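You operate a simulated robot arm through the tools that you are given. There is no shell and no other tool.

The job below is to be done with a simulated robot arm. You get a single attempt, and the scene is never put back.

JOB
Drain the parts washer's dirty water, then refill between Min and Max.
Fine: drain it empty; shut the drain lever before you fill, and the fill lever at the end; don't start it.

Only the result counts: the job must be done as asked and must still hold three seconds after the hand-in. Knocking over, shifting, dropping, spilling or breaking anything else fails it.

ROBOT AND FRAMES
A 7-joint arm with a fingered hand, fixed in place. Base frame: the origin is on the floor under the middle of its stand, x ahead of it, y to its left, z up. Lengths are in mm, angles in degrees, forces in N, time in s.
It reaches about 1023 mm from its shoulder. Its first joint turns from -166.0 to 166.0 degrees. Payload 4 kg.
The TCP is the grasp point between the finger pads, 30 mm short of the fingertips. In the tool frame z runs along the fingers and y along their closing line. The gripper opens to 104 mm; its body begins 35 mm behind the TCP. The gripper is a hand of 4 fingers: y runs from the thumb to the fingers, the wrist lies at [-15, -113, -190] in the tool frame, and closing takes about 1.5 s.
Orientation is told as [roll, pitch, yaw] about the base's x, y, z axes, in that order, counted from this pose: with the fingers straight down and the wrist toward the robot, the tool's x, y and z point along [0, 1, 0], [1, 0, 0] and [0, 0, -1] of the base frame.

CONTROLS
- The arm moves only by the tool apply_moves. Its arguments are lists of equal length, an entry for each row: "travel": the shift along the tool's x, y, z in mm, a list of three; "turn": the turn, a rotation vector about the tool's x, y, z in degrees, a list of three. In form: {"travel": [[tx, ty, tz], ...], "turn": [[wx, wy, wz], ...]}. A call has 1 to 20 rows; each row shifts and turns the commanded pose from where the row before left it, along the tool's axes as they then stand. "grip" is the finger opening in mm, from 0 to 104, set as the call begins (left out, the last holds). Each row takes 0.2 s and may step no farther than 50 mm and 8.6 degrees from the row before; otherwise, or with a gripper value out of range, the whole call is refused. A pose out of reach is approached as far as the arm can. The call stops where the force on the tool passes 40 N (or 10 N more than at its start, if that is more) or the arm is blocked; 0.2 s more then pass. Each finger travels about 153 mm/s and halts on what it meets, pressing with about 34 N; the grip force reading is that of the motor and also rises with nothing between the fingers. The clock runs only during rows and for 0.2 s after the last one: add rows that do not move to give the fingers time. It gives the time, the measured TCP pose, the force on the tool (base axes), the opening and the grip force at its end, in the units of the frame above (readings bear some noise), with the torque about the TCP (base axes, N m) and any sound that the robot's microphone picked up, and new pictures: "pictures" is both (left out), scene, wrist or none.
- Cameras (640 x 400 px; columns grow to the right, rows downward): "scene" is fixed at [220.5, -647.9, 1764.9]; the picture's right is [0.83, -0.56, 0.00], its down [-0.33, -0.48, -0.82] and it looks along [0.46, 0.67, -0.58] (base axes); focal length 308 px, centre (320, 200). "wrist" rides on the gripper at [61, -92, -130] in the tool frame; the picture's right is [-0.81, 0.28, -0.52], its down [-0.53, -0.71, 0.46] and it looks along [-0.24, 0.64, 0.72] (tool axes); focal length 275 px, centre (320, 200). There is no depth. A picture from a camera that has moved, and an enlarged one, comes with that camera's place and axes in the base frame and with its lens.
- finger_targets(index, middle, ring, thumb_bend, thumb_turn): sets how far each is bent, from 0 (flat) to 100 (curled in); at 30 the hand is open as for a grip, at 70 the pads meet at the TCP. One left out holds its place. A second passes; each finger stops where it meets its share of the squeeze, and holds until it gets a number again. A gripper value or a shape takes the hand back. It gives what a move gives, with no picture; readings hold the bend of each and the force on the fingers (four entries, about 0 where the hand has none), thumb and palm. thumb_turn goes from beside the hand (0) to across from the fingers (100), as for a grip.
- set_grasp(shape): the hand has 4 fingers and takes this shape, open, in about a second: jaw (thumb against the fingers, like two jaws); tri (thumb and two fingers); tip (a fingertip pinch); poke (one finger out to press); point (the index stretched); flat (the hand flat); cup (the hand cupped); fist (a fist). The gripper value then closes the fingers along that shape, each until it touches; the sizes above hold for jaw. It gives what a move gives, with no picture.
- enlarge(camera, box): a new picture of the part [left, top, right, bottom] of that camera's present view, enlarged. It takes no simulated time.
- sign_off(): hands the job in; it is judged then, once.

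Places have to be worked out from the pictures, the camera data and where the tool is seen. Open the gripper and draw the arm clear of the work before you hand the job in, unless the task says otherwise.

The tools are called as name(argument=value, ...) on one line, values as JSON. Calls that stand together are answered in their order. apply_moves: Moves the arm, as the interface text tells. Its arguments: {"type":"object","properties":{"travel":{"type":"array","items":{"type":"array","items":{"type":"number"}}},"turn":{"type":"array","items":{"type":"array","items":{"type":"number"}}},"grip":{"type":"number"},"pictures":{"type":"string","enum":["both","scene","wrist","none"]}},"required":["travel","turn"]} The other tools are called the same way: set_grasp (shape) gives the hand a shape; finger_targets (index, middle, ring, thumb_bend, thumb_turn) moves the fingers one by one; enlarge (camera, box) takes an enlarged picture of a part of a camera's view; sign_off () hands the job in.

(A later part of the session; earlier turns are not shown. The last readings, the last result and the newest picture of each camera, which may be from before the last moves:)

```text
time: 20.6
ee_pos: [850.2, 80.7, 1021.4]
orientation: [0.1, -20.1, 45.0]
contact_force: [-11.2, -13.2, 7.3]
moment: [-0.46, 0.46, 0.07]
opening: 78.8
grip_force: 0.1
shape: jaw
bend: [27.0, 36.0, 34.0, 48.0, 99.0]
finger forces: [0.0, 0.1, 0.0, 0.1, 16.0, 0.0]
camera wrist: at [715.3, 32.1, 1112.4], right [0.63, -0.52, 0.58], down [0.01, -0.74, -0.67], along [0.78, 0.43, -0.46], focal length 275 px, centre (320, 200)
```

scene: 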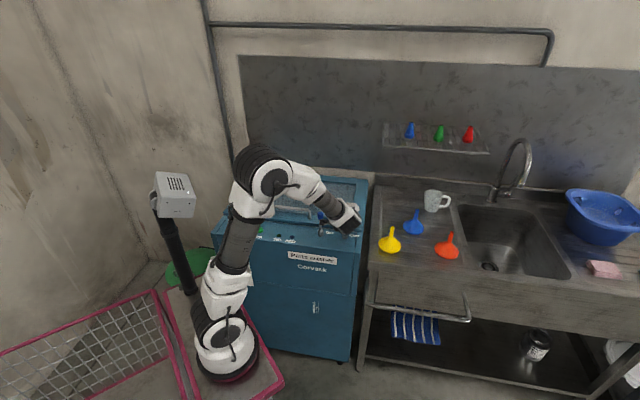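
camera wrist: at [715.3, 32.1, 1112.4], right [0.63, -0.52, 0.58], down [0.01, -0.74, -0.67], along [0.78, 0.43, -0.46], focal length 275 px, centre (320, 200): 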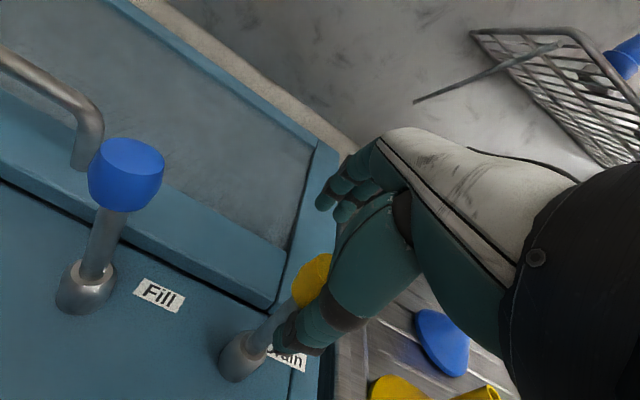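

Contact force rose sharply to ~17 N, so the drain lever is firmly against its shut stop. I back the thumb off and withdraw along the hand axis, then check that the lever stays upright.

apply_moves(travel=[[0, -7, -2], [0, -9, -3], [0, 0, -30], [0, 0, -40], [0, 0, -40], [0, 0, -40], [0, 0, -30], [0, 0, 0]], turn=[[0, 0, 0], [0, 0, 0], [0, 0, 0], [0, 0, 0], [0, 0, 0], [0, 0, 0], [0, 0, 0], [0, 0, 0]])

enlarge(camera="scene", box=[216, 180, 376, 300])

enlarge(camera="wrist", box=[60, 200, 300, 380])

```text
time: 22.4
ee_pos: [793.7, 25.1, 1190.5]
orientation: [0.1, -20.1, 45.0]
contact_force: [-0.2, 0.0, -0.4]
moment: [0.03, 0.0, -0.02]
opening: 75.2
grip_force: 0.2
shape: jaw
bend: [27.0, 36.0, 34.0, 56.0, 99.0]
finger forces: [0.0, 0.0, 0.0, 0.0, 0.0, 0.0]
camera wrist: at [658.8, -23.6, 1281.0], right [0.63, -0.52, 0.58], down [0.01, -0.74, -0.67], along [0.78, 0.43, -0.46], focal length 275 px, centre (320, 200)
```

scene: 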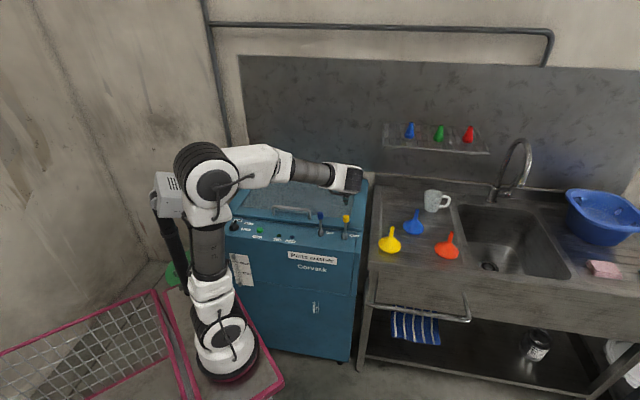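
wrist: 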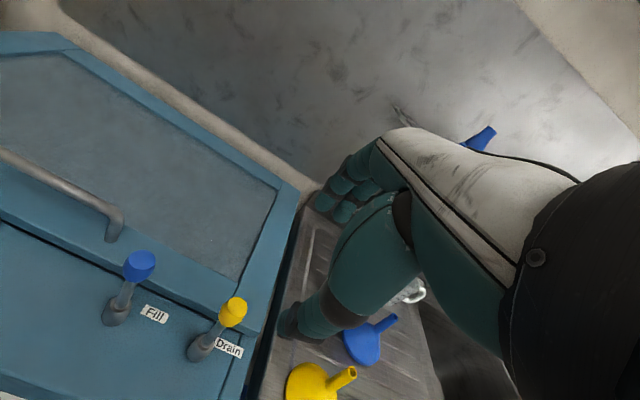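

```text
3.33 times, centred on (296, 240) of scene
camera zoom: at [220.5, -647.9, 1764.9], right [0.83, -0.56, 0.0], down [-0.33, -0.48, -0.82], along [0.46, 0.67, -0.58], focal length 1027 px, centre (400, 67)
```

zoom: 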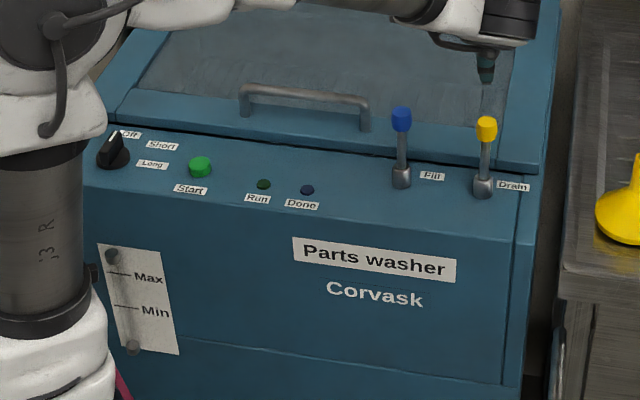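

```text
2.22 times, centred on (180, 290) of wrist
camera zoom: at [658.8, -23.6, 1281.0], right [0.63, -0.52, 0.58], down [0.01, -0.74, -0.67], along [0.78, 0.43, -0.46], focal length 612 px, centre (631, 0)
```

zoom: 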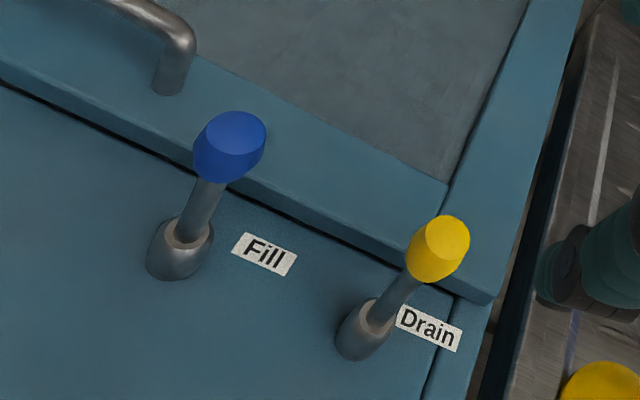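

The drain lever is upright again (yellow knob re-measured at ~[832, 63, 1010]) and the gauge is empty. Now I yaw the hand to 15° (to keep the elbow off the gauge), move above the blue Fill knob and close to the 50 mm cage.

apply_moves(travel=[[0, 0, 0], [0, 0, 0], [0, 0, 0], [0, 0, 0], [29.3, -6.4, 8.3], [29.3, -6.4, 8.3], [29.3, -6.4, 8.3], [29.3, -6.4, 8.3], [0, 0, 0]], turn=[[0, -2.565, 7.05], [0, -2.565, 7.05], [0, -2.565, 7.05], [0, -2.565, 7.05], [0, 0, 0], [0, 0, 0], [0, 0, 0], [0, 0, 0], [0, 0, 0]], grip=50)

enlarge(camera="scene", box=[210, 160, 380, 270])

enlarge(camera="scene", box=[222, 245, 270, 295])

```text
time: 24.4
ee_pos: [753.3, 136.7, 1150.2]
orientation: [0.1, -20.0, 14.9]
contact_force: [-0.1, 0.1, -0.1]
moment: [-0.01, -0.02, 0.03]
opening: 50.3
grip_force: 0.1
shape: jaw
bend: [74.0, 45.0, 42.0, 70.0, 100.0]
finger forces: [0.0, 0.0, 0.0, 0.1, 0.1, 0.1]
camera wrist: at [611.8, 161.2, 1241.6], right [0.29, -0.76, 0.58], down [-0.36, -0.65, -0.67], along [0.89, -0.01, -0.46], focal length 275 px, centre (320, 200)
```

scene: 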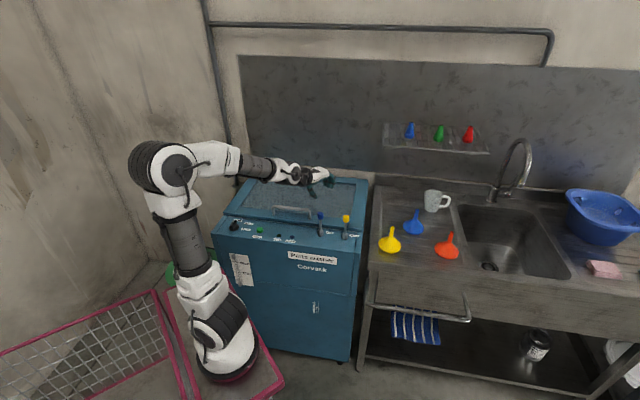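
wrist: 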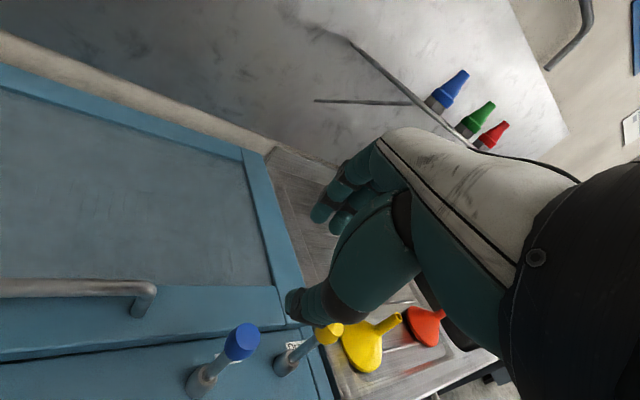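

```text
3.64 times, centred on (295, 215) of scene
camera zoom: at [220.5, -647.9, 1764.9], right [0.83, -0.56, 0.0], down [-0.33, -0.48, -0.82], along [0.46, 0.67, -0.58], focal length 1120 px, centre (411, 146)
```

zoom: 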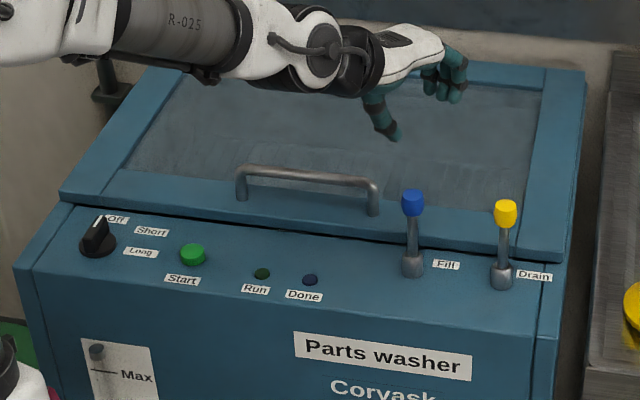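

```text
8.00 times, centred on (246, 270) of scene
camera zoom: at [220.5, -647.9, 1764.9], right [0.83, -0.56, 0.0], down [-0.33, -0.48, -0.82], along [0.46, 0.67, -0.58], focal length 2465 px, centre (912, -360)
```

zoom: 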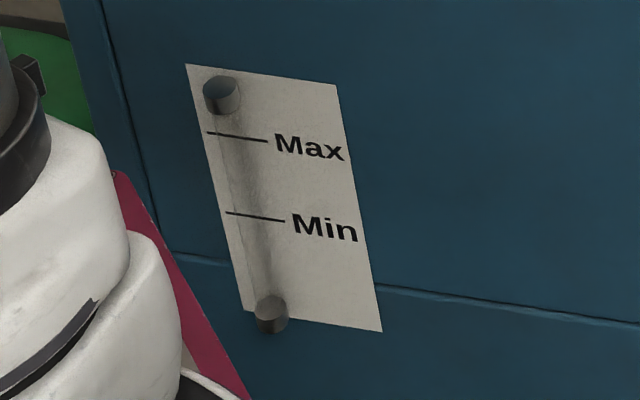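

The gauge is fully clear in this posture, and the drain lever matches its original upright position exactly. I turn the yaw to 30° so finger and thumb line up better with the lever's swing, and come down to just above the blue knob.

apply_moves(travel=[[0, 0, 0], [0, 0, 0], [-1.7, -11.4, 27.8], [-1.7, -11.4, 27.8], [-1.7, -11.4, 27.8], [0, 0, 0]], turn=[[0, 2.565, -7.05], [0, 2.565, -7.05], [0, 0, 0], [0, 0, 0], [0, 0, 0], [0, 0, 0]])

enlarge(camera="scene", box=[210, 160, 402, 310])

enlarge(camera="wrist", box=[180, 160, 420, 360])

```text
time: 25.8
ee_pos: [757.5, 130.6, 1066.0]
orientation: [-0.3, -21.6, 24.3]
contact_force: [-0.6, 0.6, -0.2]
moment: [-0.03, 0.02, 0.04]
opening: 50.4
grip_force: 0.1
shape: jaw
bend: [74.0, 45.0, 42.0, 70.0, 100.0]
finger forces: [0.0, 0.0, 0.0, 0.1, 0.0, 0.0]
out of reach, approached as far as the arm can: row 2
camera wrist: at [612.5, 131.2, 1153.5], right [0.39, -0.71, 0.58], down [-0.23, -0.69, -0.68], along [0.89, 0.13, -0.44], focal length 275 px, centre (320, 200)
```

scene: 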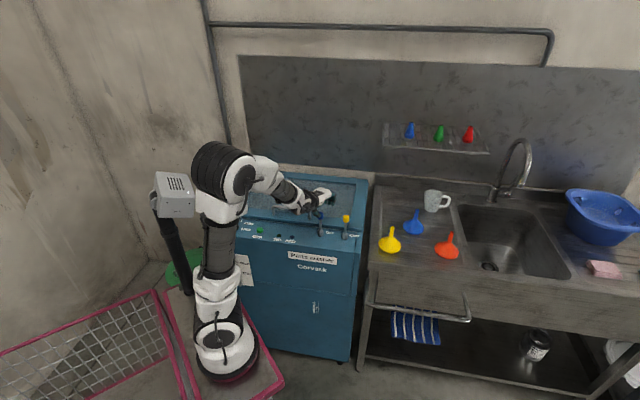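
wrist: 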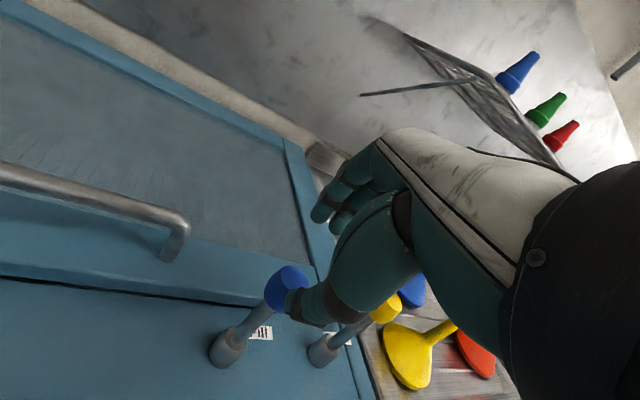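

```text
2.67 times, centred on (306, 235) of scene
camera zoom: at [220.5, -647.9, 1764.9], right [0.83, -0.56, 0.0], down [-0.33, -0.48, -0.82], along [0.46, 0.67, -0.58], focal length 822 px, centre (357, 107)
```

zoom: 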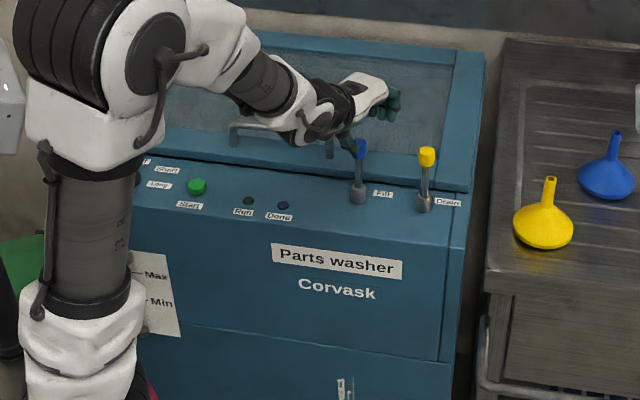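

```text
2.00 times, centred on (300, 260) of wrist
camera zoom: at [612.5, 131.2, 1153.5], right [0.39, -0.71, 0.58], down [-0.23, -0.69, -0.68], along [0.89, 0.13, -0.44], focal length 551 px, centre (360, 80)
```

zoom: 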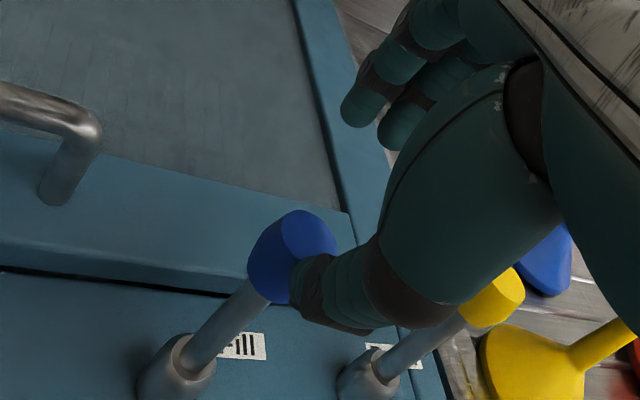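

That pose was slightly out of reach and the upper arm hides the gauge again when low, so I'll work in short fill pulses and lift to read the gauge instead. I rise and go back to the proven posture (fingers straight down, yaw 45°).

apply_moves(travel=[[0, 11.4, -31.3], [0, 11.4, -31.3], [0, 11.4, -31.3], [0, 0, 0], [0, 0, 0], [0, 0, 0], [0, 0, 0], [0, 0, 0], [0, 0, 0]], turn=[[0, 0, 0], [0, 0, 0], [0, 0, 0], [7, 0, 0], [7, 0, 0], [6, 0, 0], [0, 0, -7.5], [0, 0, -7.5], [0, 0, 0]])

enlarge(camera="scene", box=[210, 160, 402, 310])

```text
time: 27.8
ee_pos: [760.3, 121.5, 1161.9]
orientation: [-2.8, -5.0, 37.4]
contact_force: [0.1, -1.0, 0.4]
moment: [-0.04, -0.02, 0.0]
opening: 50.1
grip_force: 0.2
shape: jaw
bend: [74.0, 45.0, 42.0, 70.0, 100.0]
finger forces: [0.0, 0.0, 0.0, 0.0, 0.1, 0.0]
out of reach, approached as far as the arm can: row 3, 4, 5
camera wrist: at [638.9, 111.9, 1279.4], right [0.65, -0.49, 0.58], down [-0.2, -0.85, -0.49], along [0.73, 0.21, -0.65], focal length 275 px, centre (320, 200)
```

scene: 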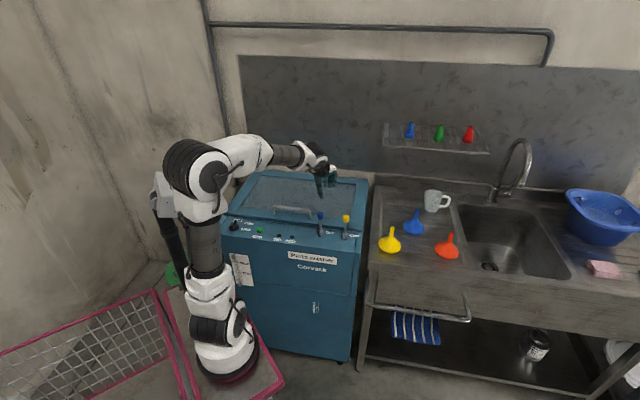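
wrist: 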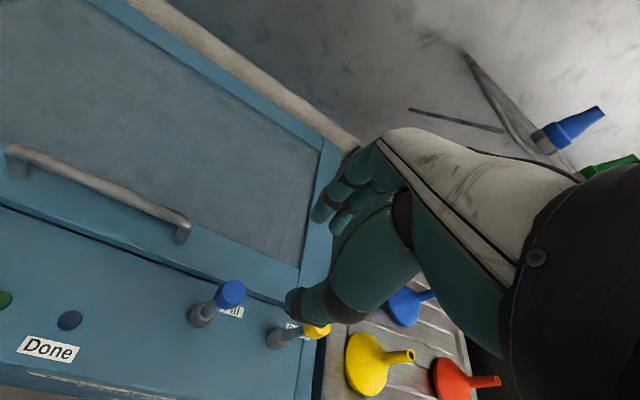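

```text
2.67 times, centred on (306, 235) of scene
camera zoom: at [220.5, -647.9, 1764.9], right [0.83, -0.56, 0.0], down [-0.33, -0.48, -0.82], along [0.46, 0.67, -0.58], focal length 822 px, centre (357, 107)
```

zoom: 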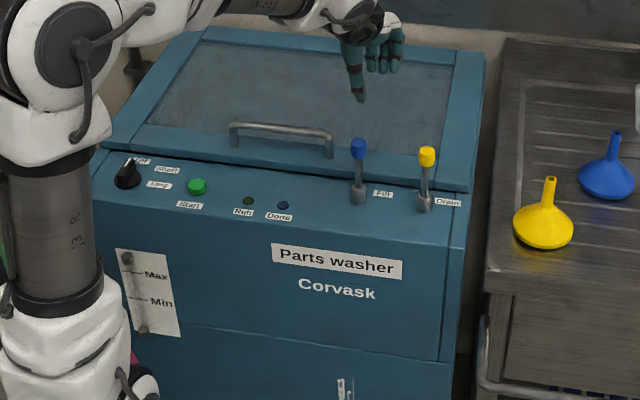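

The last rows weren't flagged but the measured pose still lags the command (yaw 37°). I wait a second for the arm to settle.

apply_moves(travel=[[0, 0, 0], [0, 0, 0], [0, 0, 0], [0, 0, 0]], turn=[[0, 0, 0], [0, 0, 0], [0, 0, 0], [0, 0, 0]])

```text
time: 28.8
ee_pos: [761.1, 121.2, 1161.9]
orientation: [-2.8, -5.1, 37.2]
contact_force: [0.1, 0.3, 0.6]
moment: [-0.01, -0.01, -0.01]
opening: 50.1
grip_force: 0.0
shape: jaw
bend: [74.0, 45.0, 42.0, 70.0, 100.0]
finger forces: [0.0, 0.0, 0.0, 0.1, 0.0, 0.0]
camera wrist: at [638.9, 111.8, 1279.3], right [0.65, -0.49, 0.58], down [-0.2, -0.85, -0.49], along [0.73, 0.2, -0.65], focal length 275 px, centre (320, 200)
```

scene: 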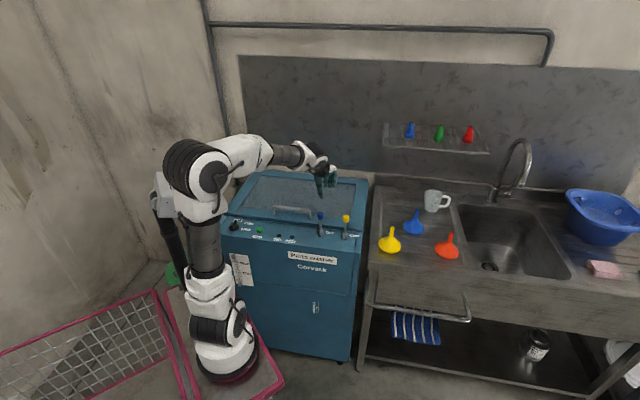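
wrist: 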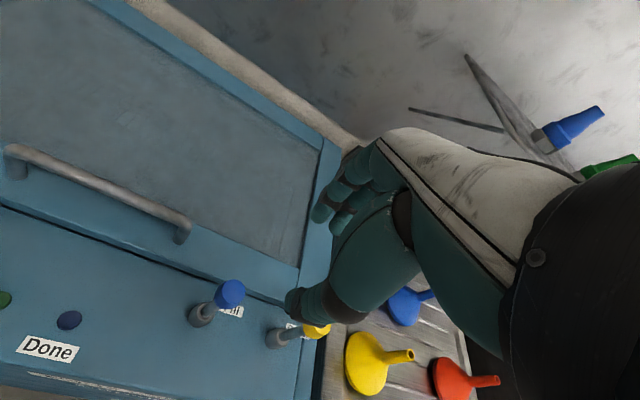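

The arm seems clipped at a joint limit, so the commanded pose is the measured one. I try a small corrective turn toward yaw 45°, level.

apply_moves(travel=[[0, 0, 0], [0, 0, 0], [0, 0, 0]], turn=[[2.6, 1.4, -3.9], [2.5, 1.4, -3.9], [0, 0, 0]], pictures="none")

```text
time: 29.6
ee_pos: [761.1, 120.4, 1161.2]
orientation: [-0.3, 0.3, 44.8]
contact_force: [-1.5, 0.5, 0.4]
moment: [-0.01, 0.01, -0.02]
opening: 50.2
grip_force: 0.0
shape: jaw
bend: [74.0, 45.0, 42.0, 70.0, 100.0]
finger forces: [0.1, 0.0, 0.1, 0.0, 0.1, 0.1]
```

Orientation is now level at yaw 44.8°. I line up over the blue knob and come down to just above it.

apply_moves(travel=[[13, 2.4, 0], [0, 0, 32], [0, 0, 32], [0, 0, 32], [0, 0, 0]], turn=[[0, 0, 0], [0, 0, 0], [0, 0, 0], [0, 0, 0], [0, 0, 0]])

enlarge(camera="wrist", box=[180, 140, 436, 340])

enlarge(camera="scene", box=[210, 160, 402, 310])

```text
time: 30.8
ee_pos: [755.2, 131.1, 1064.4]
orientation: [-0.3, 0.2, 44.9]
contact_force: [0.7, 0.0, -0.1]
moment: [0.02, 0.03, -0.01]
opening: 50.4
grip_force: 0.1
shape: jaw
bend: [74.0, 45.0, 42.0, 70.0, 100.0]
finger forces: [0.0, 0.0, 0.1, 0.1, 0.1, 0.0]
camera wrist: at [647.1, 110.1, 1193.9], right [0.77, -0.38, 0.52], down [-0.13, -0.88, -0.45], along [0.63, 0.28, -0.73], focal length 275 px, centre (320, 200)
```

scene: 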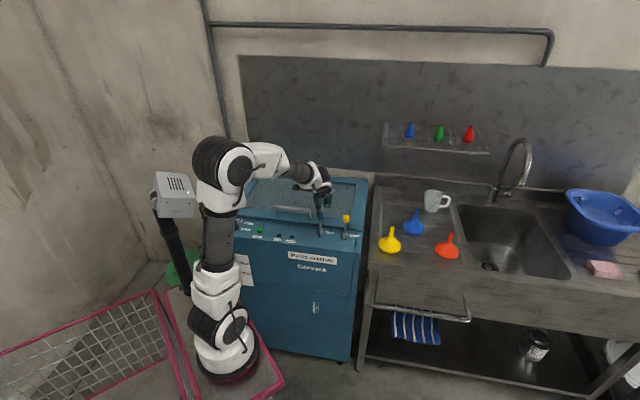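
wrist: 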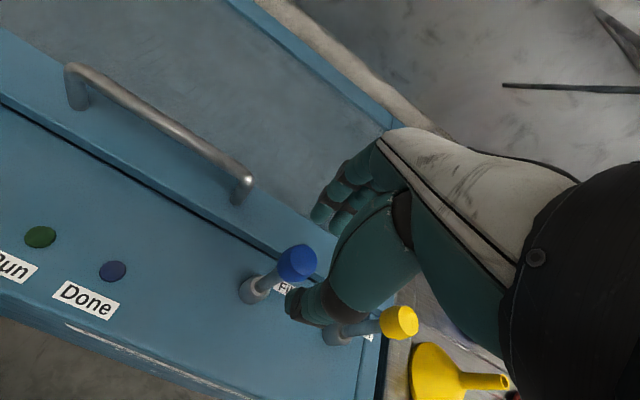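

```text
2.00 times, centred on (308, 240) of wrist
camera zoom: at [647.1, 110.1, 1193.9], right [0.77, -0.38, 0.52], down [-0.13, -0.88, -0.45], along [0.63, 0.28, -0.73], focal length 551 px, centre (344, 120)
```

zoom: 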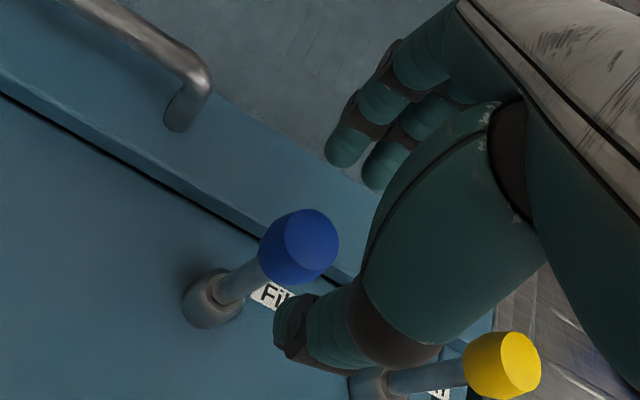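

```text
2.67 times, centred on (306, 235) of scene
camera zoom: at [220.5, -647.9, 1764.9], right [0.83, -0.56, 0.0], down [-0.33, -0.48, -0.82], along [0.46, 0.67, -0.58], focal length 822 px, centre (357, 107)
```

zoom: 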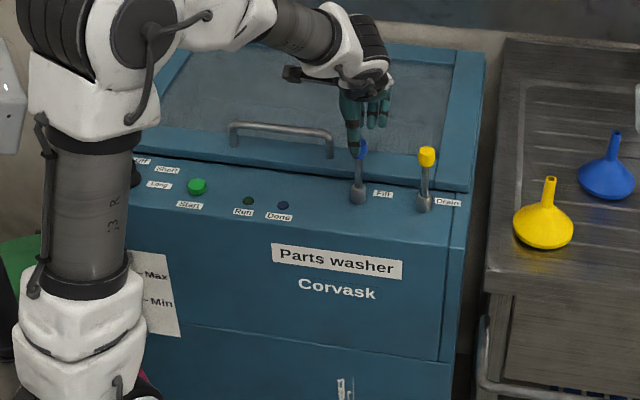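

The blue knob sits between thumb and fingers in plan view (about 6 mm toward the finger side). I descend around it to the same height used on the other lever.

apply_moves(travel=[[0, 0, 26], [0, 0, 25], [0, 0, 0]], turn=[[0, 0, 0], [0, 0, 0], [0, 0, 0]])

enlarge(camera="wrist", box=[180, 140, 436, 340])

enlarge(camera="scene", box=[210, 160, 402, 310])

```text
time: 31.6
ee_pos: [753.8, 130.6, 1013.1]
orientation: [-0.4, 0.1, 44.9]
contact_force: [0.7, 0.6, 0.2]
moment: [0.0, 0.0, -0.01]
opening: 50.3
grip_force: 0.1
shape: jaw
bend: [74.0, 45.0, 42.0, 70.0, 100.0]
finger forces: [0.1, 0.0, 0.0, 0.1, 0.0, 0.0]
camera wrist: at [646.8, 109.9, 1143.2], right [0.77, -0.38, 0.52], down [-0.13, -0.88, -0.45], along [0.63, 0.28, -0.73], focal length 275 px, centre (320, 200)
```

scene: 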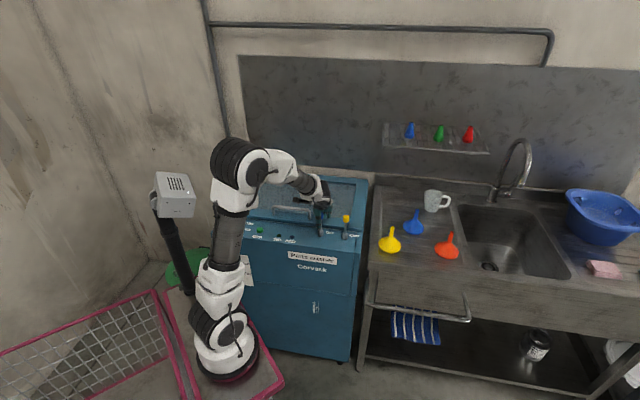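
wrist: 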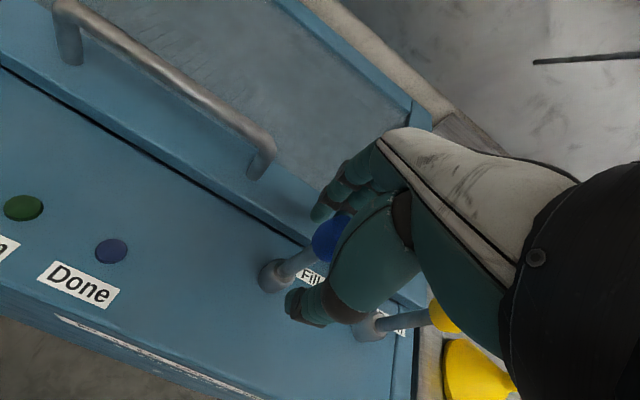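

```text
2.00 times, centred on (308, 240) of wrist
camera zoom: at [646.8, 109.9, 1143.2], right [0.77, -0.38, 0.52], down [-0.13, -0.88, -0.45], along [0.63, 0.28, -0.73], focal length 551 px, centre (344, 120)
```

zoom: 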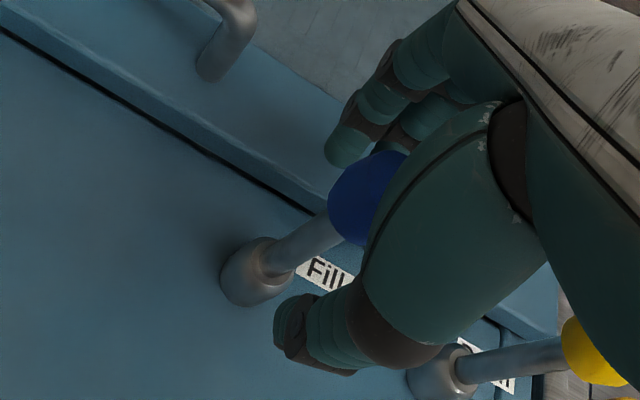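

```text
2.67 times, centred on (306, 235) of scene
camera zoom: at [220.5, -647.9, 1764.9], right [0.83, -0.56, 0.0], down [-0.33, -0.48, -0.82], along [0.46, 0.67, -0.58], focal length 822 px, centre (357, 107)
```

zoom: 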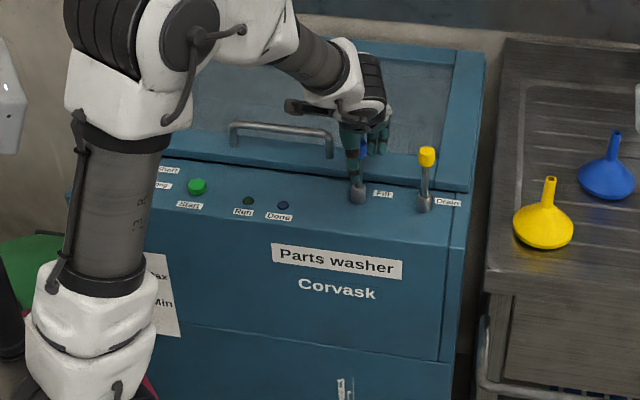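

The knob is caged with no contact. I now make a short test pulse on Fill: pull it about 15° forward and straight back with the thumb, then check that it is shut.

apply_moves(travel=[[0, -10, 0], [0, -9, 0], [0, -9, 0], [0, -9, 0], [0, 15, 0], [0, 15, 0], [0, 15, 0], [0, 6, 0]], turn=[[0, 0, 0], [0, 0, 0], [0, 0, 0], [0, 0, 0], [0, 0, 0], [0, 0, 0], [0, 0, 0], [0, 0, 0]])

enlarge(camera="wrist", box=[180, 140, 436, 340])

enlarge(camera="scene", box=[222, 245, 270, 295])

```text
time: 33.4
ee_pos: [763.9, 140.2, 1014.6]
orientation: [-0.3, 0.4, 44.8]
contact_force: [-0.9, -0.9, 0.1]
moment: [-0.01, 0.0, 0.0]
opening: 51.1
grip_force: 0.1
shape: jaw
bend: [74.0, 45.0, 42.0, 70.0, 100.0]
finger forces: [0.0, 0.1, 0.1, 0.0, 0.7, 0.0]
camera wrist: at [655.5, 120.0, 1144.1], right [0.77, -0.38, 0.52], down [-0.13, -0.88, -0.45], along [0.63, 0.28, -0.73], focal length 275 px, centre (320, 200)
```

scene: 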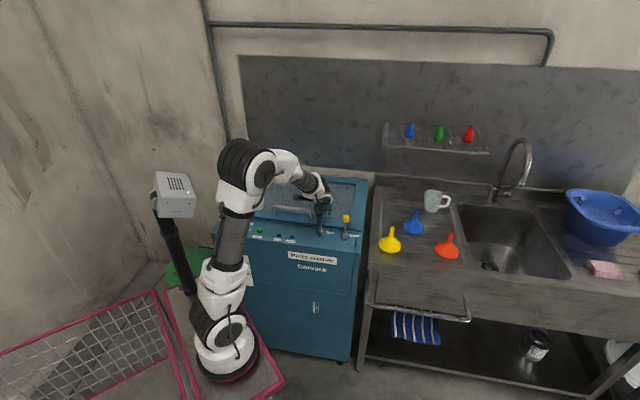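
wrist: 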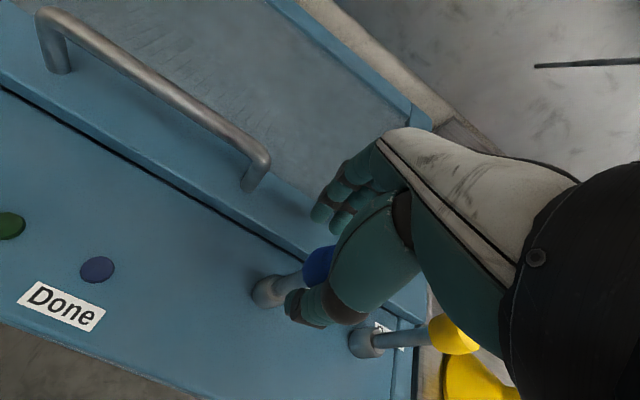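

```text
2.00 times, centred on (308, 240) of wrist
camera zoom: at [655.5, 120.0, 1144.1], right [0.77, -0.38, 0.52], down [-0.13, -0.88, -0.45], along [0.63, 0.28, -0.73], focal length 551 px, centre (344, 120)
```

zoom: 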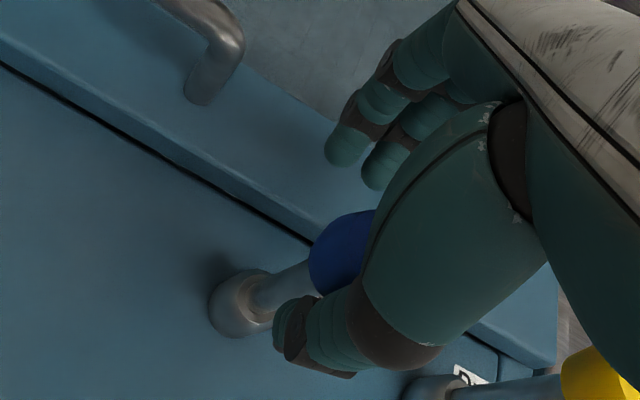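

```text
8.00 times, centred on (246, 270) of scene
camera zoom: at [220.5, -647.9, 1764.9], right [0.83, -0.56, 0.0], down [-0.33, -0.48, -0.82], along [0.46, 0.67, -0.58], focal length 2465 px, centre (912, -360)
```

zoom: 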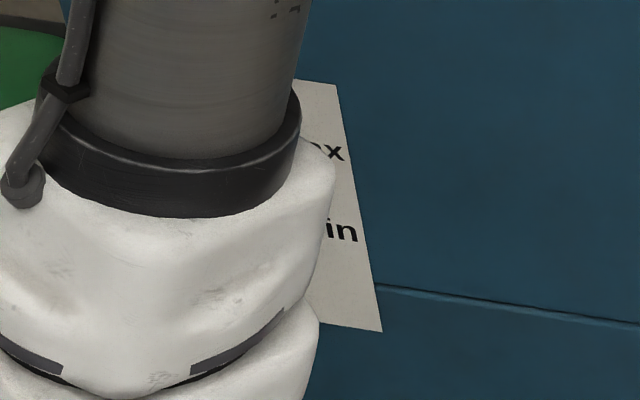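

The thumb is on the knob at 0.7 N but not yet firm at the stop. I push on in small steps to shut it.

apply_moves(travel=[[0, 5, 0], [0, 4, 0], [0, 4, 0]], turn=[[0, 0, 0], [0, 0, 0], [0, 0, 0]], pictures="none")

```text
time: 34.2
ee_pos: [770.6, 149.0, 1014.4]
orientation: [-0.3, 0.3, 45.0]
contact_force: [-5.1, -5.9, 2.9]
moment: [-0.03, 0.04, -0.04]
opening: 55.0
grip_force: 0.0
shape: jaw
bend: [74.0, 45.0, 42.0, 67.0, 100.0]
finger forces: [0.0, 0.1, 0.0, 0.0, 7.9, 0.0]
```

Thumb force is 8 N and climbing, so Fill is at its shut stop. I press 3 mm more to be sure, then recentre and lift to read the gauge.

apply_moves(travel=[[0, 3, 0], [0, -14, 0], [0, -12, 0], [0, 0, -30], [0, 0, -45], [0, 0, -45], [0, 0, -45], [0, 0, -35], [0, 0, 0]], turn=[[0, 0, 0], [0, 0, 0], [0, 0, 0], [0, 0, 0], [0, 0, 0], [0, 0, 0], [0, 0, 0], [0, 0, 0], [0, 0, 0]])

enlarge(camera="scene", box=[222, 245, 270, 295])

enlarge(camera="scene", box=[210, 160, 380, 270])

```text
time: 36.2
ee_pos: [756.4, 134.0, 1214.3]
orientation: [-0.3, 0.2, 44.9]
contact_force: [0.6, 0.2, 0.2]
moment: [0.02, -0.02, 0.02]
opening: 50.6
grip_force: 0.1
shape: jaw
bend: [74.0, 45.0, 42.0, 70.0, 100.0]
finger forces: [0.1, 0.0, 0.0, 0.0, 0.0, 0.0]
camera wrist: at [648.6, 114.0, 1344.0], right [0.77, -0.38, 0.52], down [-0.13, -0.88, -0.45], along [0.63, 0.28, -0.73], focal length 275 px, centre (320, 200)
```

scene: 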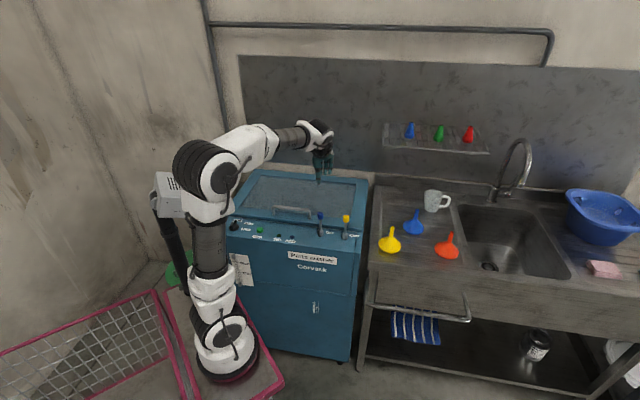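
wrist: 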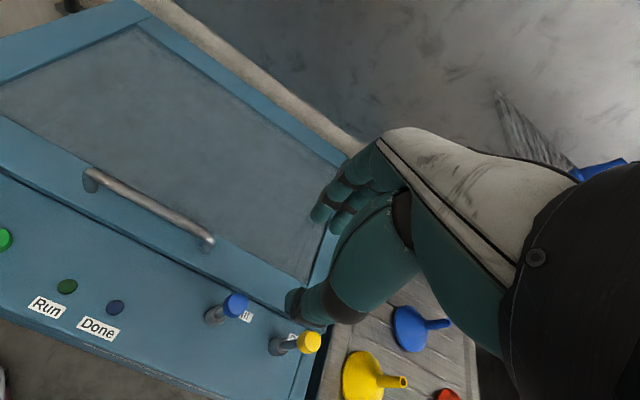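

```text
8.00 times, centred on (246, 270) of scene
camera zoom: at [220.5, -647.9, 1764.9], right [0.83, -0.56, 0.0], down [-0.33, -0.48, -0.82], along [0.46, 0.67, -0.58], focal length 2465 px, centre (912, -360)
```

zoom: 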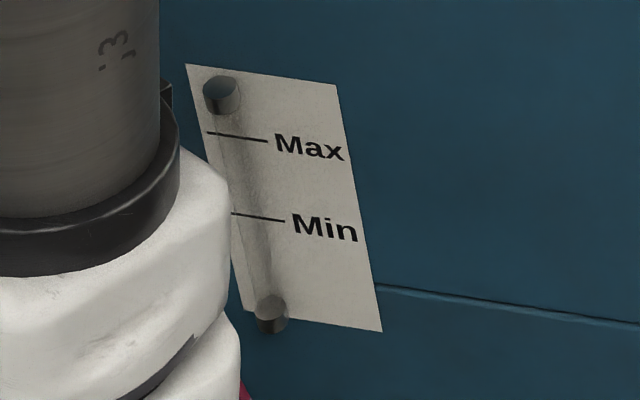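

```text
3.64 times, centred on (295, 215) of scene
camera zoom: at [220.5, -647.9, 1764.9], right [0.83, -0.56, 0.0], down [-0.33, -0.48, -0.82], along [0.46, 0.67, -0.58], focal length 1120 px, centre (411, 146)
```

zoom: 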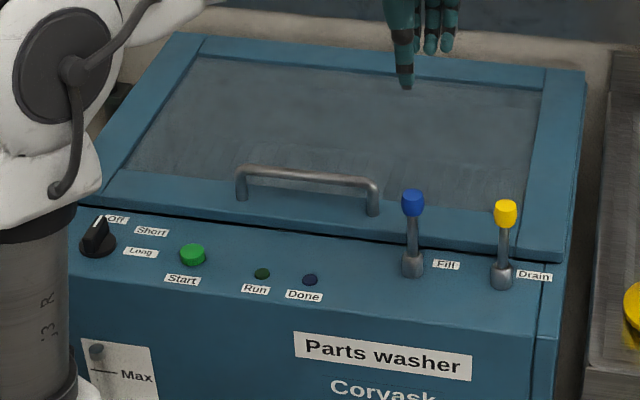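

The gauge still reads empty and the Fill lever is upright, so the 15° pulse passed little or no water. I go back down around the knob for a larger pulse.

apply_moves(travel=[[0, -3.6, 45], [0, 0, 45], [0, 0, 45], [0, 0, 40], [0, 0, 25], [0, 0, 0]], turn=[[0, 0, 0], [0, 0, 0], [0, 0, 0], [0, 0, 0], [0, 0, 0], [0, 0, 0]], pictures="wrist")

```text
time: 37.6
ee_pos: [753.4, 129.1, 1015.2]
orientation: [-0.3, 0.1, 45.0]
contact_force: [-0.4, 0.3, 0.0]
moment: [0.01, 0.01, 0.01]
opening: 50.4
grip_force: 0.0
shape: jaw
bend: [74.0, 45.0, 42.0, 70.0, 100.0]
finger forces: [0.1, 0.1, 0.0, 0.0, 0.0, 0.0]
camera wrist: at [646.0, 108.6, 1144.7], right [0.77, -0.38, 0.52], down [-0.13, -0.88, -0.45], along [0.63, 0.28, -0.73], focal length 275 px, centre (320, 200)
```

wrist: 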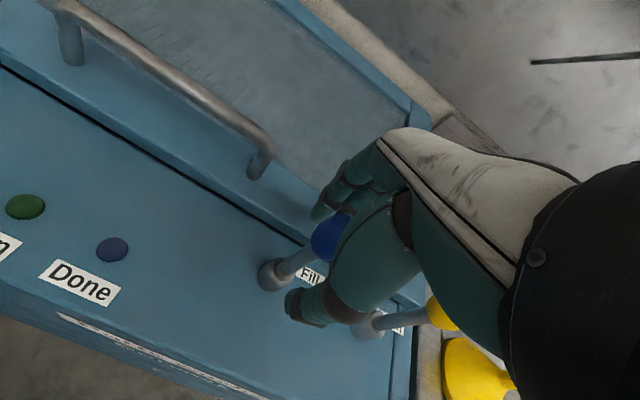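

The hand is back around the blue knob without contact. Now a larger pulse: pull to roughly 30°, a brief hold, and push shut again in the same call.

apply_moves(travel=[[0, -10, 0], [0, -8, 0], [0, -8, 0], [0, -8, 1], [0, -8, 1], [0, -8, 1], [0, -8, 1], [0, 0, 0], [0, 15, 0], [0, 15, -1], [0, 15, -1], [0, 15, -1], [0, 10, -1], [0, 6, 0], [0, 5, 0]], turn=[[0, 0, 0], [0, 0, 0], [0, 0, 0], [0, 0, 0], [0, 0, 0], [0, 0, 0], [0, 0, 0], [0, 0, 0], [0, 0, 0], [0, 0, 0], [0, 0, 0], [0, 0, 0], [0, 0, 0], [0, 0, 0], [0, 0, 0]], pictures="wrist")

```text
time: 40.8
ee_pos: [769.4, 145.7, 1014.8]
orientation: [-0.3, 0.3, 44.9]
contact_force: [-3.5, -3.7, 0.8]
moment: [-0.02, 0.01, 0.03]
opening: 53.3
grip_force: 0.1
shape: jaw
bend: [74.0, 45.0, 42.0, 68.0, 100.0]
finger forces: [0.1, 0.0, 0.0, 0.0, 4.5, 0.0]
camera wrist: at [662.0, 126.8, 1144.0], right [0.77, -0.38, 0.52], down [-0.13, -0.88, -0.45], along [0.63, 0.28, -0.73], focal length 275 px, centre (320, 200)
```

wrist: 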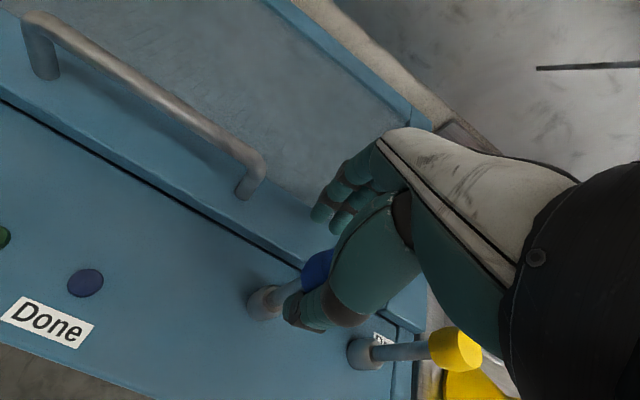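

Thumb force is 4.5 N near the closed stop. I press a few mm more to make sure it's shut, then recentre and lift to read the gauge.

apply_moves(travel=[[0, 4, 0], [0, 3, 0], [0, -14, 0], [0, -13, 0], [0, 0, -30], [0, 0, -45], [0, 0, -45], [0, 0, -45], [0, 0, -35], [0, 0, 0]], turn=[[0, 0, 0], [0, 0, 0], [0, 0, 0], [0, 0, 0], [0, 0, 0], [0, 0, 0], [0, 0, 0], [0, 0, 0], [0, 0, 0], [0, 0, 0]])

enlarge(camera="scene", box=[222, 245, 270, 295])

enlarge(camera="scene", box=[210, 160, 380, 270])

```text
time: 43.0
ee_pos: [757.2, 134.9, 1215.2]
orientation: [-0.3, 0.3, 44.9]
contact_force: [-0.1, 0.3, -0.4]
moment: [0.02, -0.01, -0.01]
opening: 50.2
grip_force: 0.0
shape: jaw
bend: [74.0, 45.0, 42.0, 70.0, 100.0]
finger forces: [0.1, 0.0, 0.1, 0.0, 0.0, 0.0]
camera wrist: at [649.1, 114.1, 1345.5], right [0.77, -0.38, 0.52], down [-0.13, -0.88, -0.45], along [0.63, 0.28, -0.73], focal length 275 px, centre (320, 200)
```

scene: 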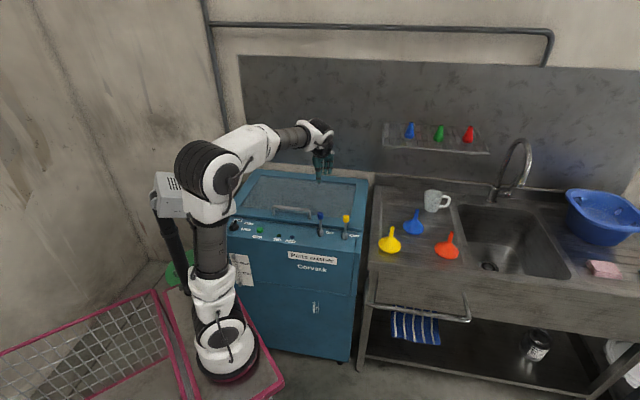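
wrist: 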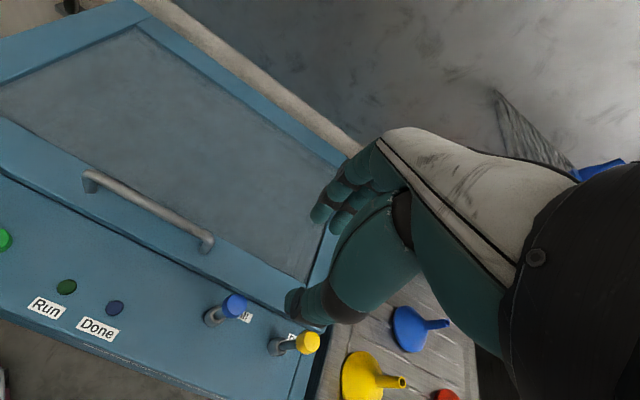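

```text
8.00 times, centred on (246, 270) of scene
camera zoom: at [220.5, -647.9, 1764.9], right [0.83, -0.56, 0.0], down [-0.33, -0.48, -0.82], along [0.46, 0.67, -0.58], focal length 2465 px, centre (912, -360)
```

zoom: 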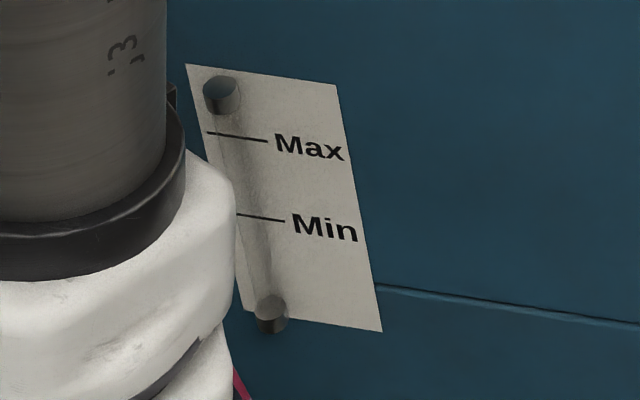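

```text
3.64 times, centred on (295, 215) of scene
camera zoom: at [220.5, -647.9, 1764.9], right [0.83, -0.56, 0.0], down [-0.33, -0.48, -0.82], along [0.46, 0.67, -0.58], focal length 1120 px, centre (411, 146)
```

zoom: 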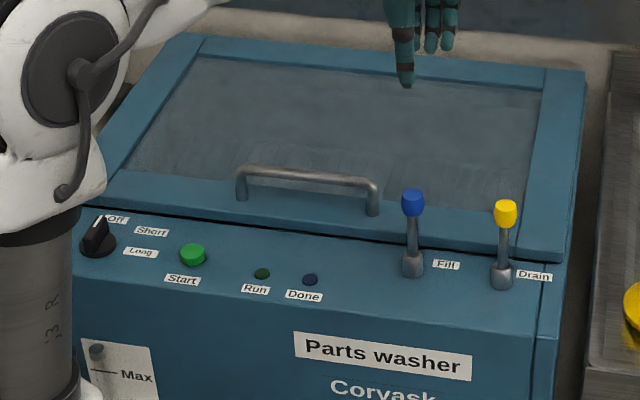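

No brown column shows; clean water could be nearly clear, so I look closer at the tube before a bigger pulse.

enlarge(camera="scene", box=[244, 250, 264, 288])

```text
10.53 times, centred on (254, 269) of scene
camera zoom: at [220.5, -647.9, 1764.9], right [0.83, -0.56, 0.0], down [-0.33, -0.48, -0.82], along [0.46, 0.67, -0.58], focal length 3244 px, centre (1015, -526)
```

zoom: 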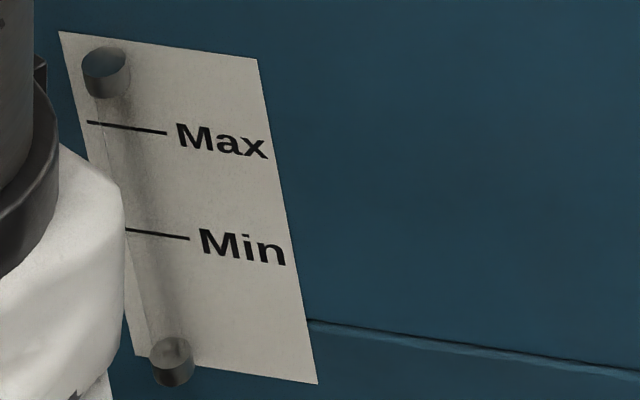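

Still effectively empty, so flow probably starts only at a larger tilt. I descend again and then pull to about 45°, looking at the picture at the far point before pushing it shut.

apply_moves(travel=[[0, -5, 45], [0, 0, 45], [0, 0, 45], [0, 0, 40], [0, 0, 26], [0, 0, 0]], turn=[[0, 0, 0], [0, 0, 0], [0, 0, 0], [0, 0, 0], [0, 0, 0], [0, 0, 0]], pictures="none")

apply_moves(travel=[[0, -12, 0], [0, -10, 0], [0, -9, 1], [0, -9, 1], [0, -9, 2], [0, -9, 3], [0, -9, 3], [0, -9, 4]], turn=[[0, 0, 0], [0, 0, 0], [0, 0, 0], [0, 0, 0], [0, 0, 0], [0, 0, 0], [0, 0, 0], [0, 0, 0]])

enlarge(camera="scene", box=[222, 245, 270, 295])

```text
time: 44.4
ee_pos: [752.7, 129.1, 1013.6]
orientation: [-0.3, 0.3, 44.9]
contact_force: [-0.7, 0.0, 0.1]
moment: [0.0, -0.02, 0.01]
opening: 50.4
grip_force: 0.1
shape: jaw
bend: [74.0, 45.0, 42.0, 70.0, 100.0]
finger forces: [0.0, 0.1, 0.1, 0.0, 0.1, 0.0]
```

```text
time: 46.2
ee_pos: [697.2, 75.3, 1000.6]
orientation: [-0.4, 0.2, 44.9]
contact_force: [2.8, 4.2, 8.7]
moment: [0.34, -0.29, 0.04]
opening: 53.7
grip_force: 0.0
shape: jaw
bend: [74.0, 45.0, 42.0, 70.0, 100.0]
finger forces: [8.8, 0.7, 0.0, 0.0, 0.1, 0.1]
camera wrist: at [590.0, 55.2, 1129.5], right [0.77, -0.38, 0.52], down [-0.13, -0.88, -0.45], along [0.63, 0.28, -0.72], focal length 275 px, centre (320, 200)
```

scene: 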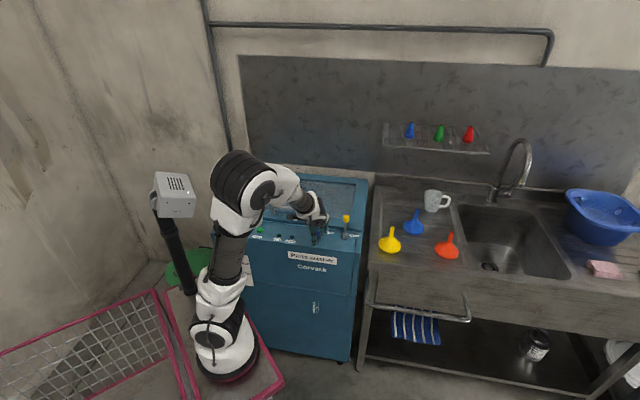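
wrist: 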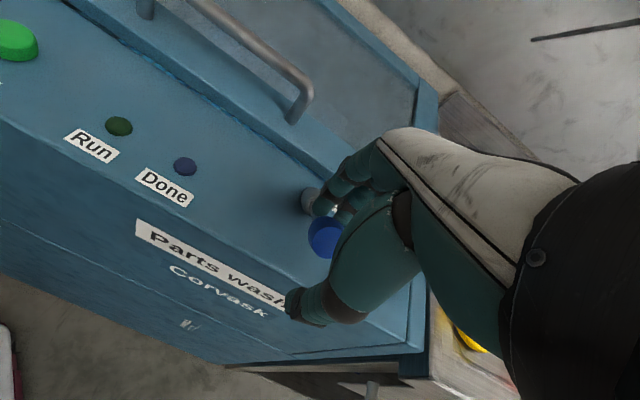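

```text
8.00 times, centred on (246, 270) of scene
camera zoom: at [220.5, -647.9, 1764.9], right [0.83, -0.56, 0.0], down [-0.33, -0.48, -0.82], along [0.46, 0.67, -0.58], focal length 2465 px, centre (912, -360)
```

zoom: 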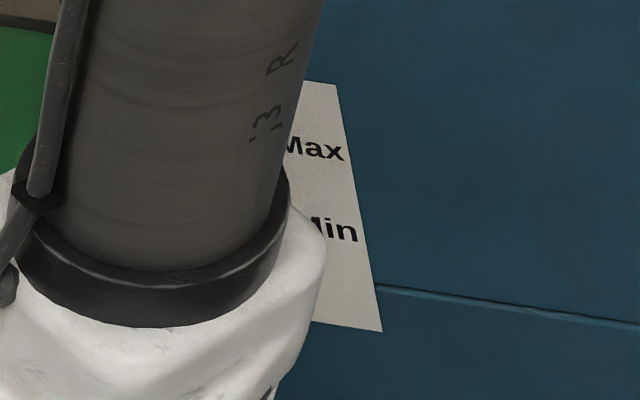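

The blue lever is now far forward (force rising to 9 N near its end stop). I push it straight back shut with the thumb.

apply_moves(travel=[[0, 15, 0], [0, 15, -2], [0, 15, -3], [0, 15, -3], [0, 15, -3], [0, 12, -3], [0, 8, 0], [0, 6, 0], [0, 4, 0]], turn=[[0, 0, 0], [0, 0, 0], [0, 0, 0], [0, 0, 0], [0, 0, 0], [0, 0, 0], [0, 0, 0], [0, 0, 0], [0, 0, 0]], pictures="wrist")

```text
time: 48.2
ee_pos: [771.2, 148.1, 1012.8]
orientation: [-0.3, 0.4, 44.9]
contact_force: [-5.7, -4.8, 1.2]
moment: [0.01, 0.0, -0.03]
opening: 54.9
grip_force: 0.1
shape: jaw
bend: [74.0, 45.0, 42.0, 67.0, 100.0]
finger forces: [0.0, 0.0, 0.1, 0.0, 7.1, 0.1]
camera wrist: at [664.9, 127.9, 1142.6], right [0.77, -0.38, 0.52], down [-0.13, -0.88, -0.45], along [0.63, 0.28, -0.73], focal length 275 px, centre (320, 200)
```

wrist: 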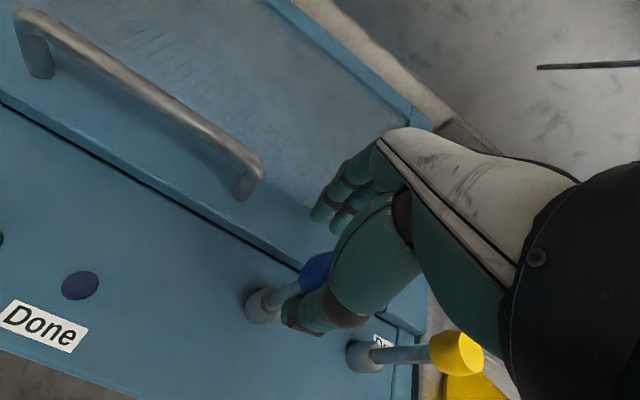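

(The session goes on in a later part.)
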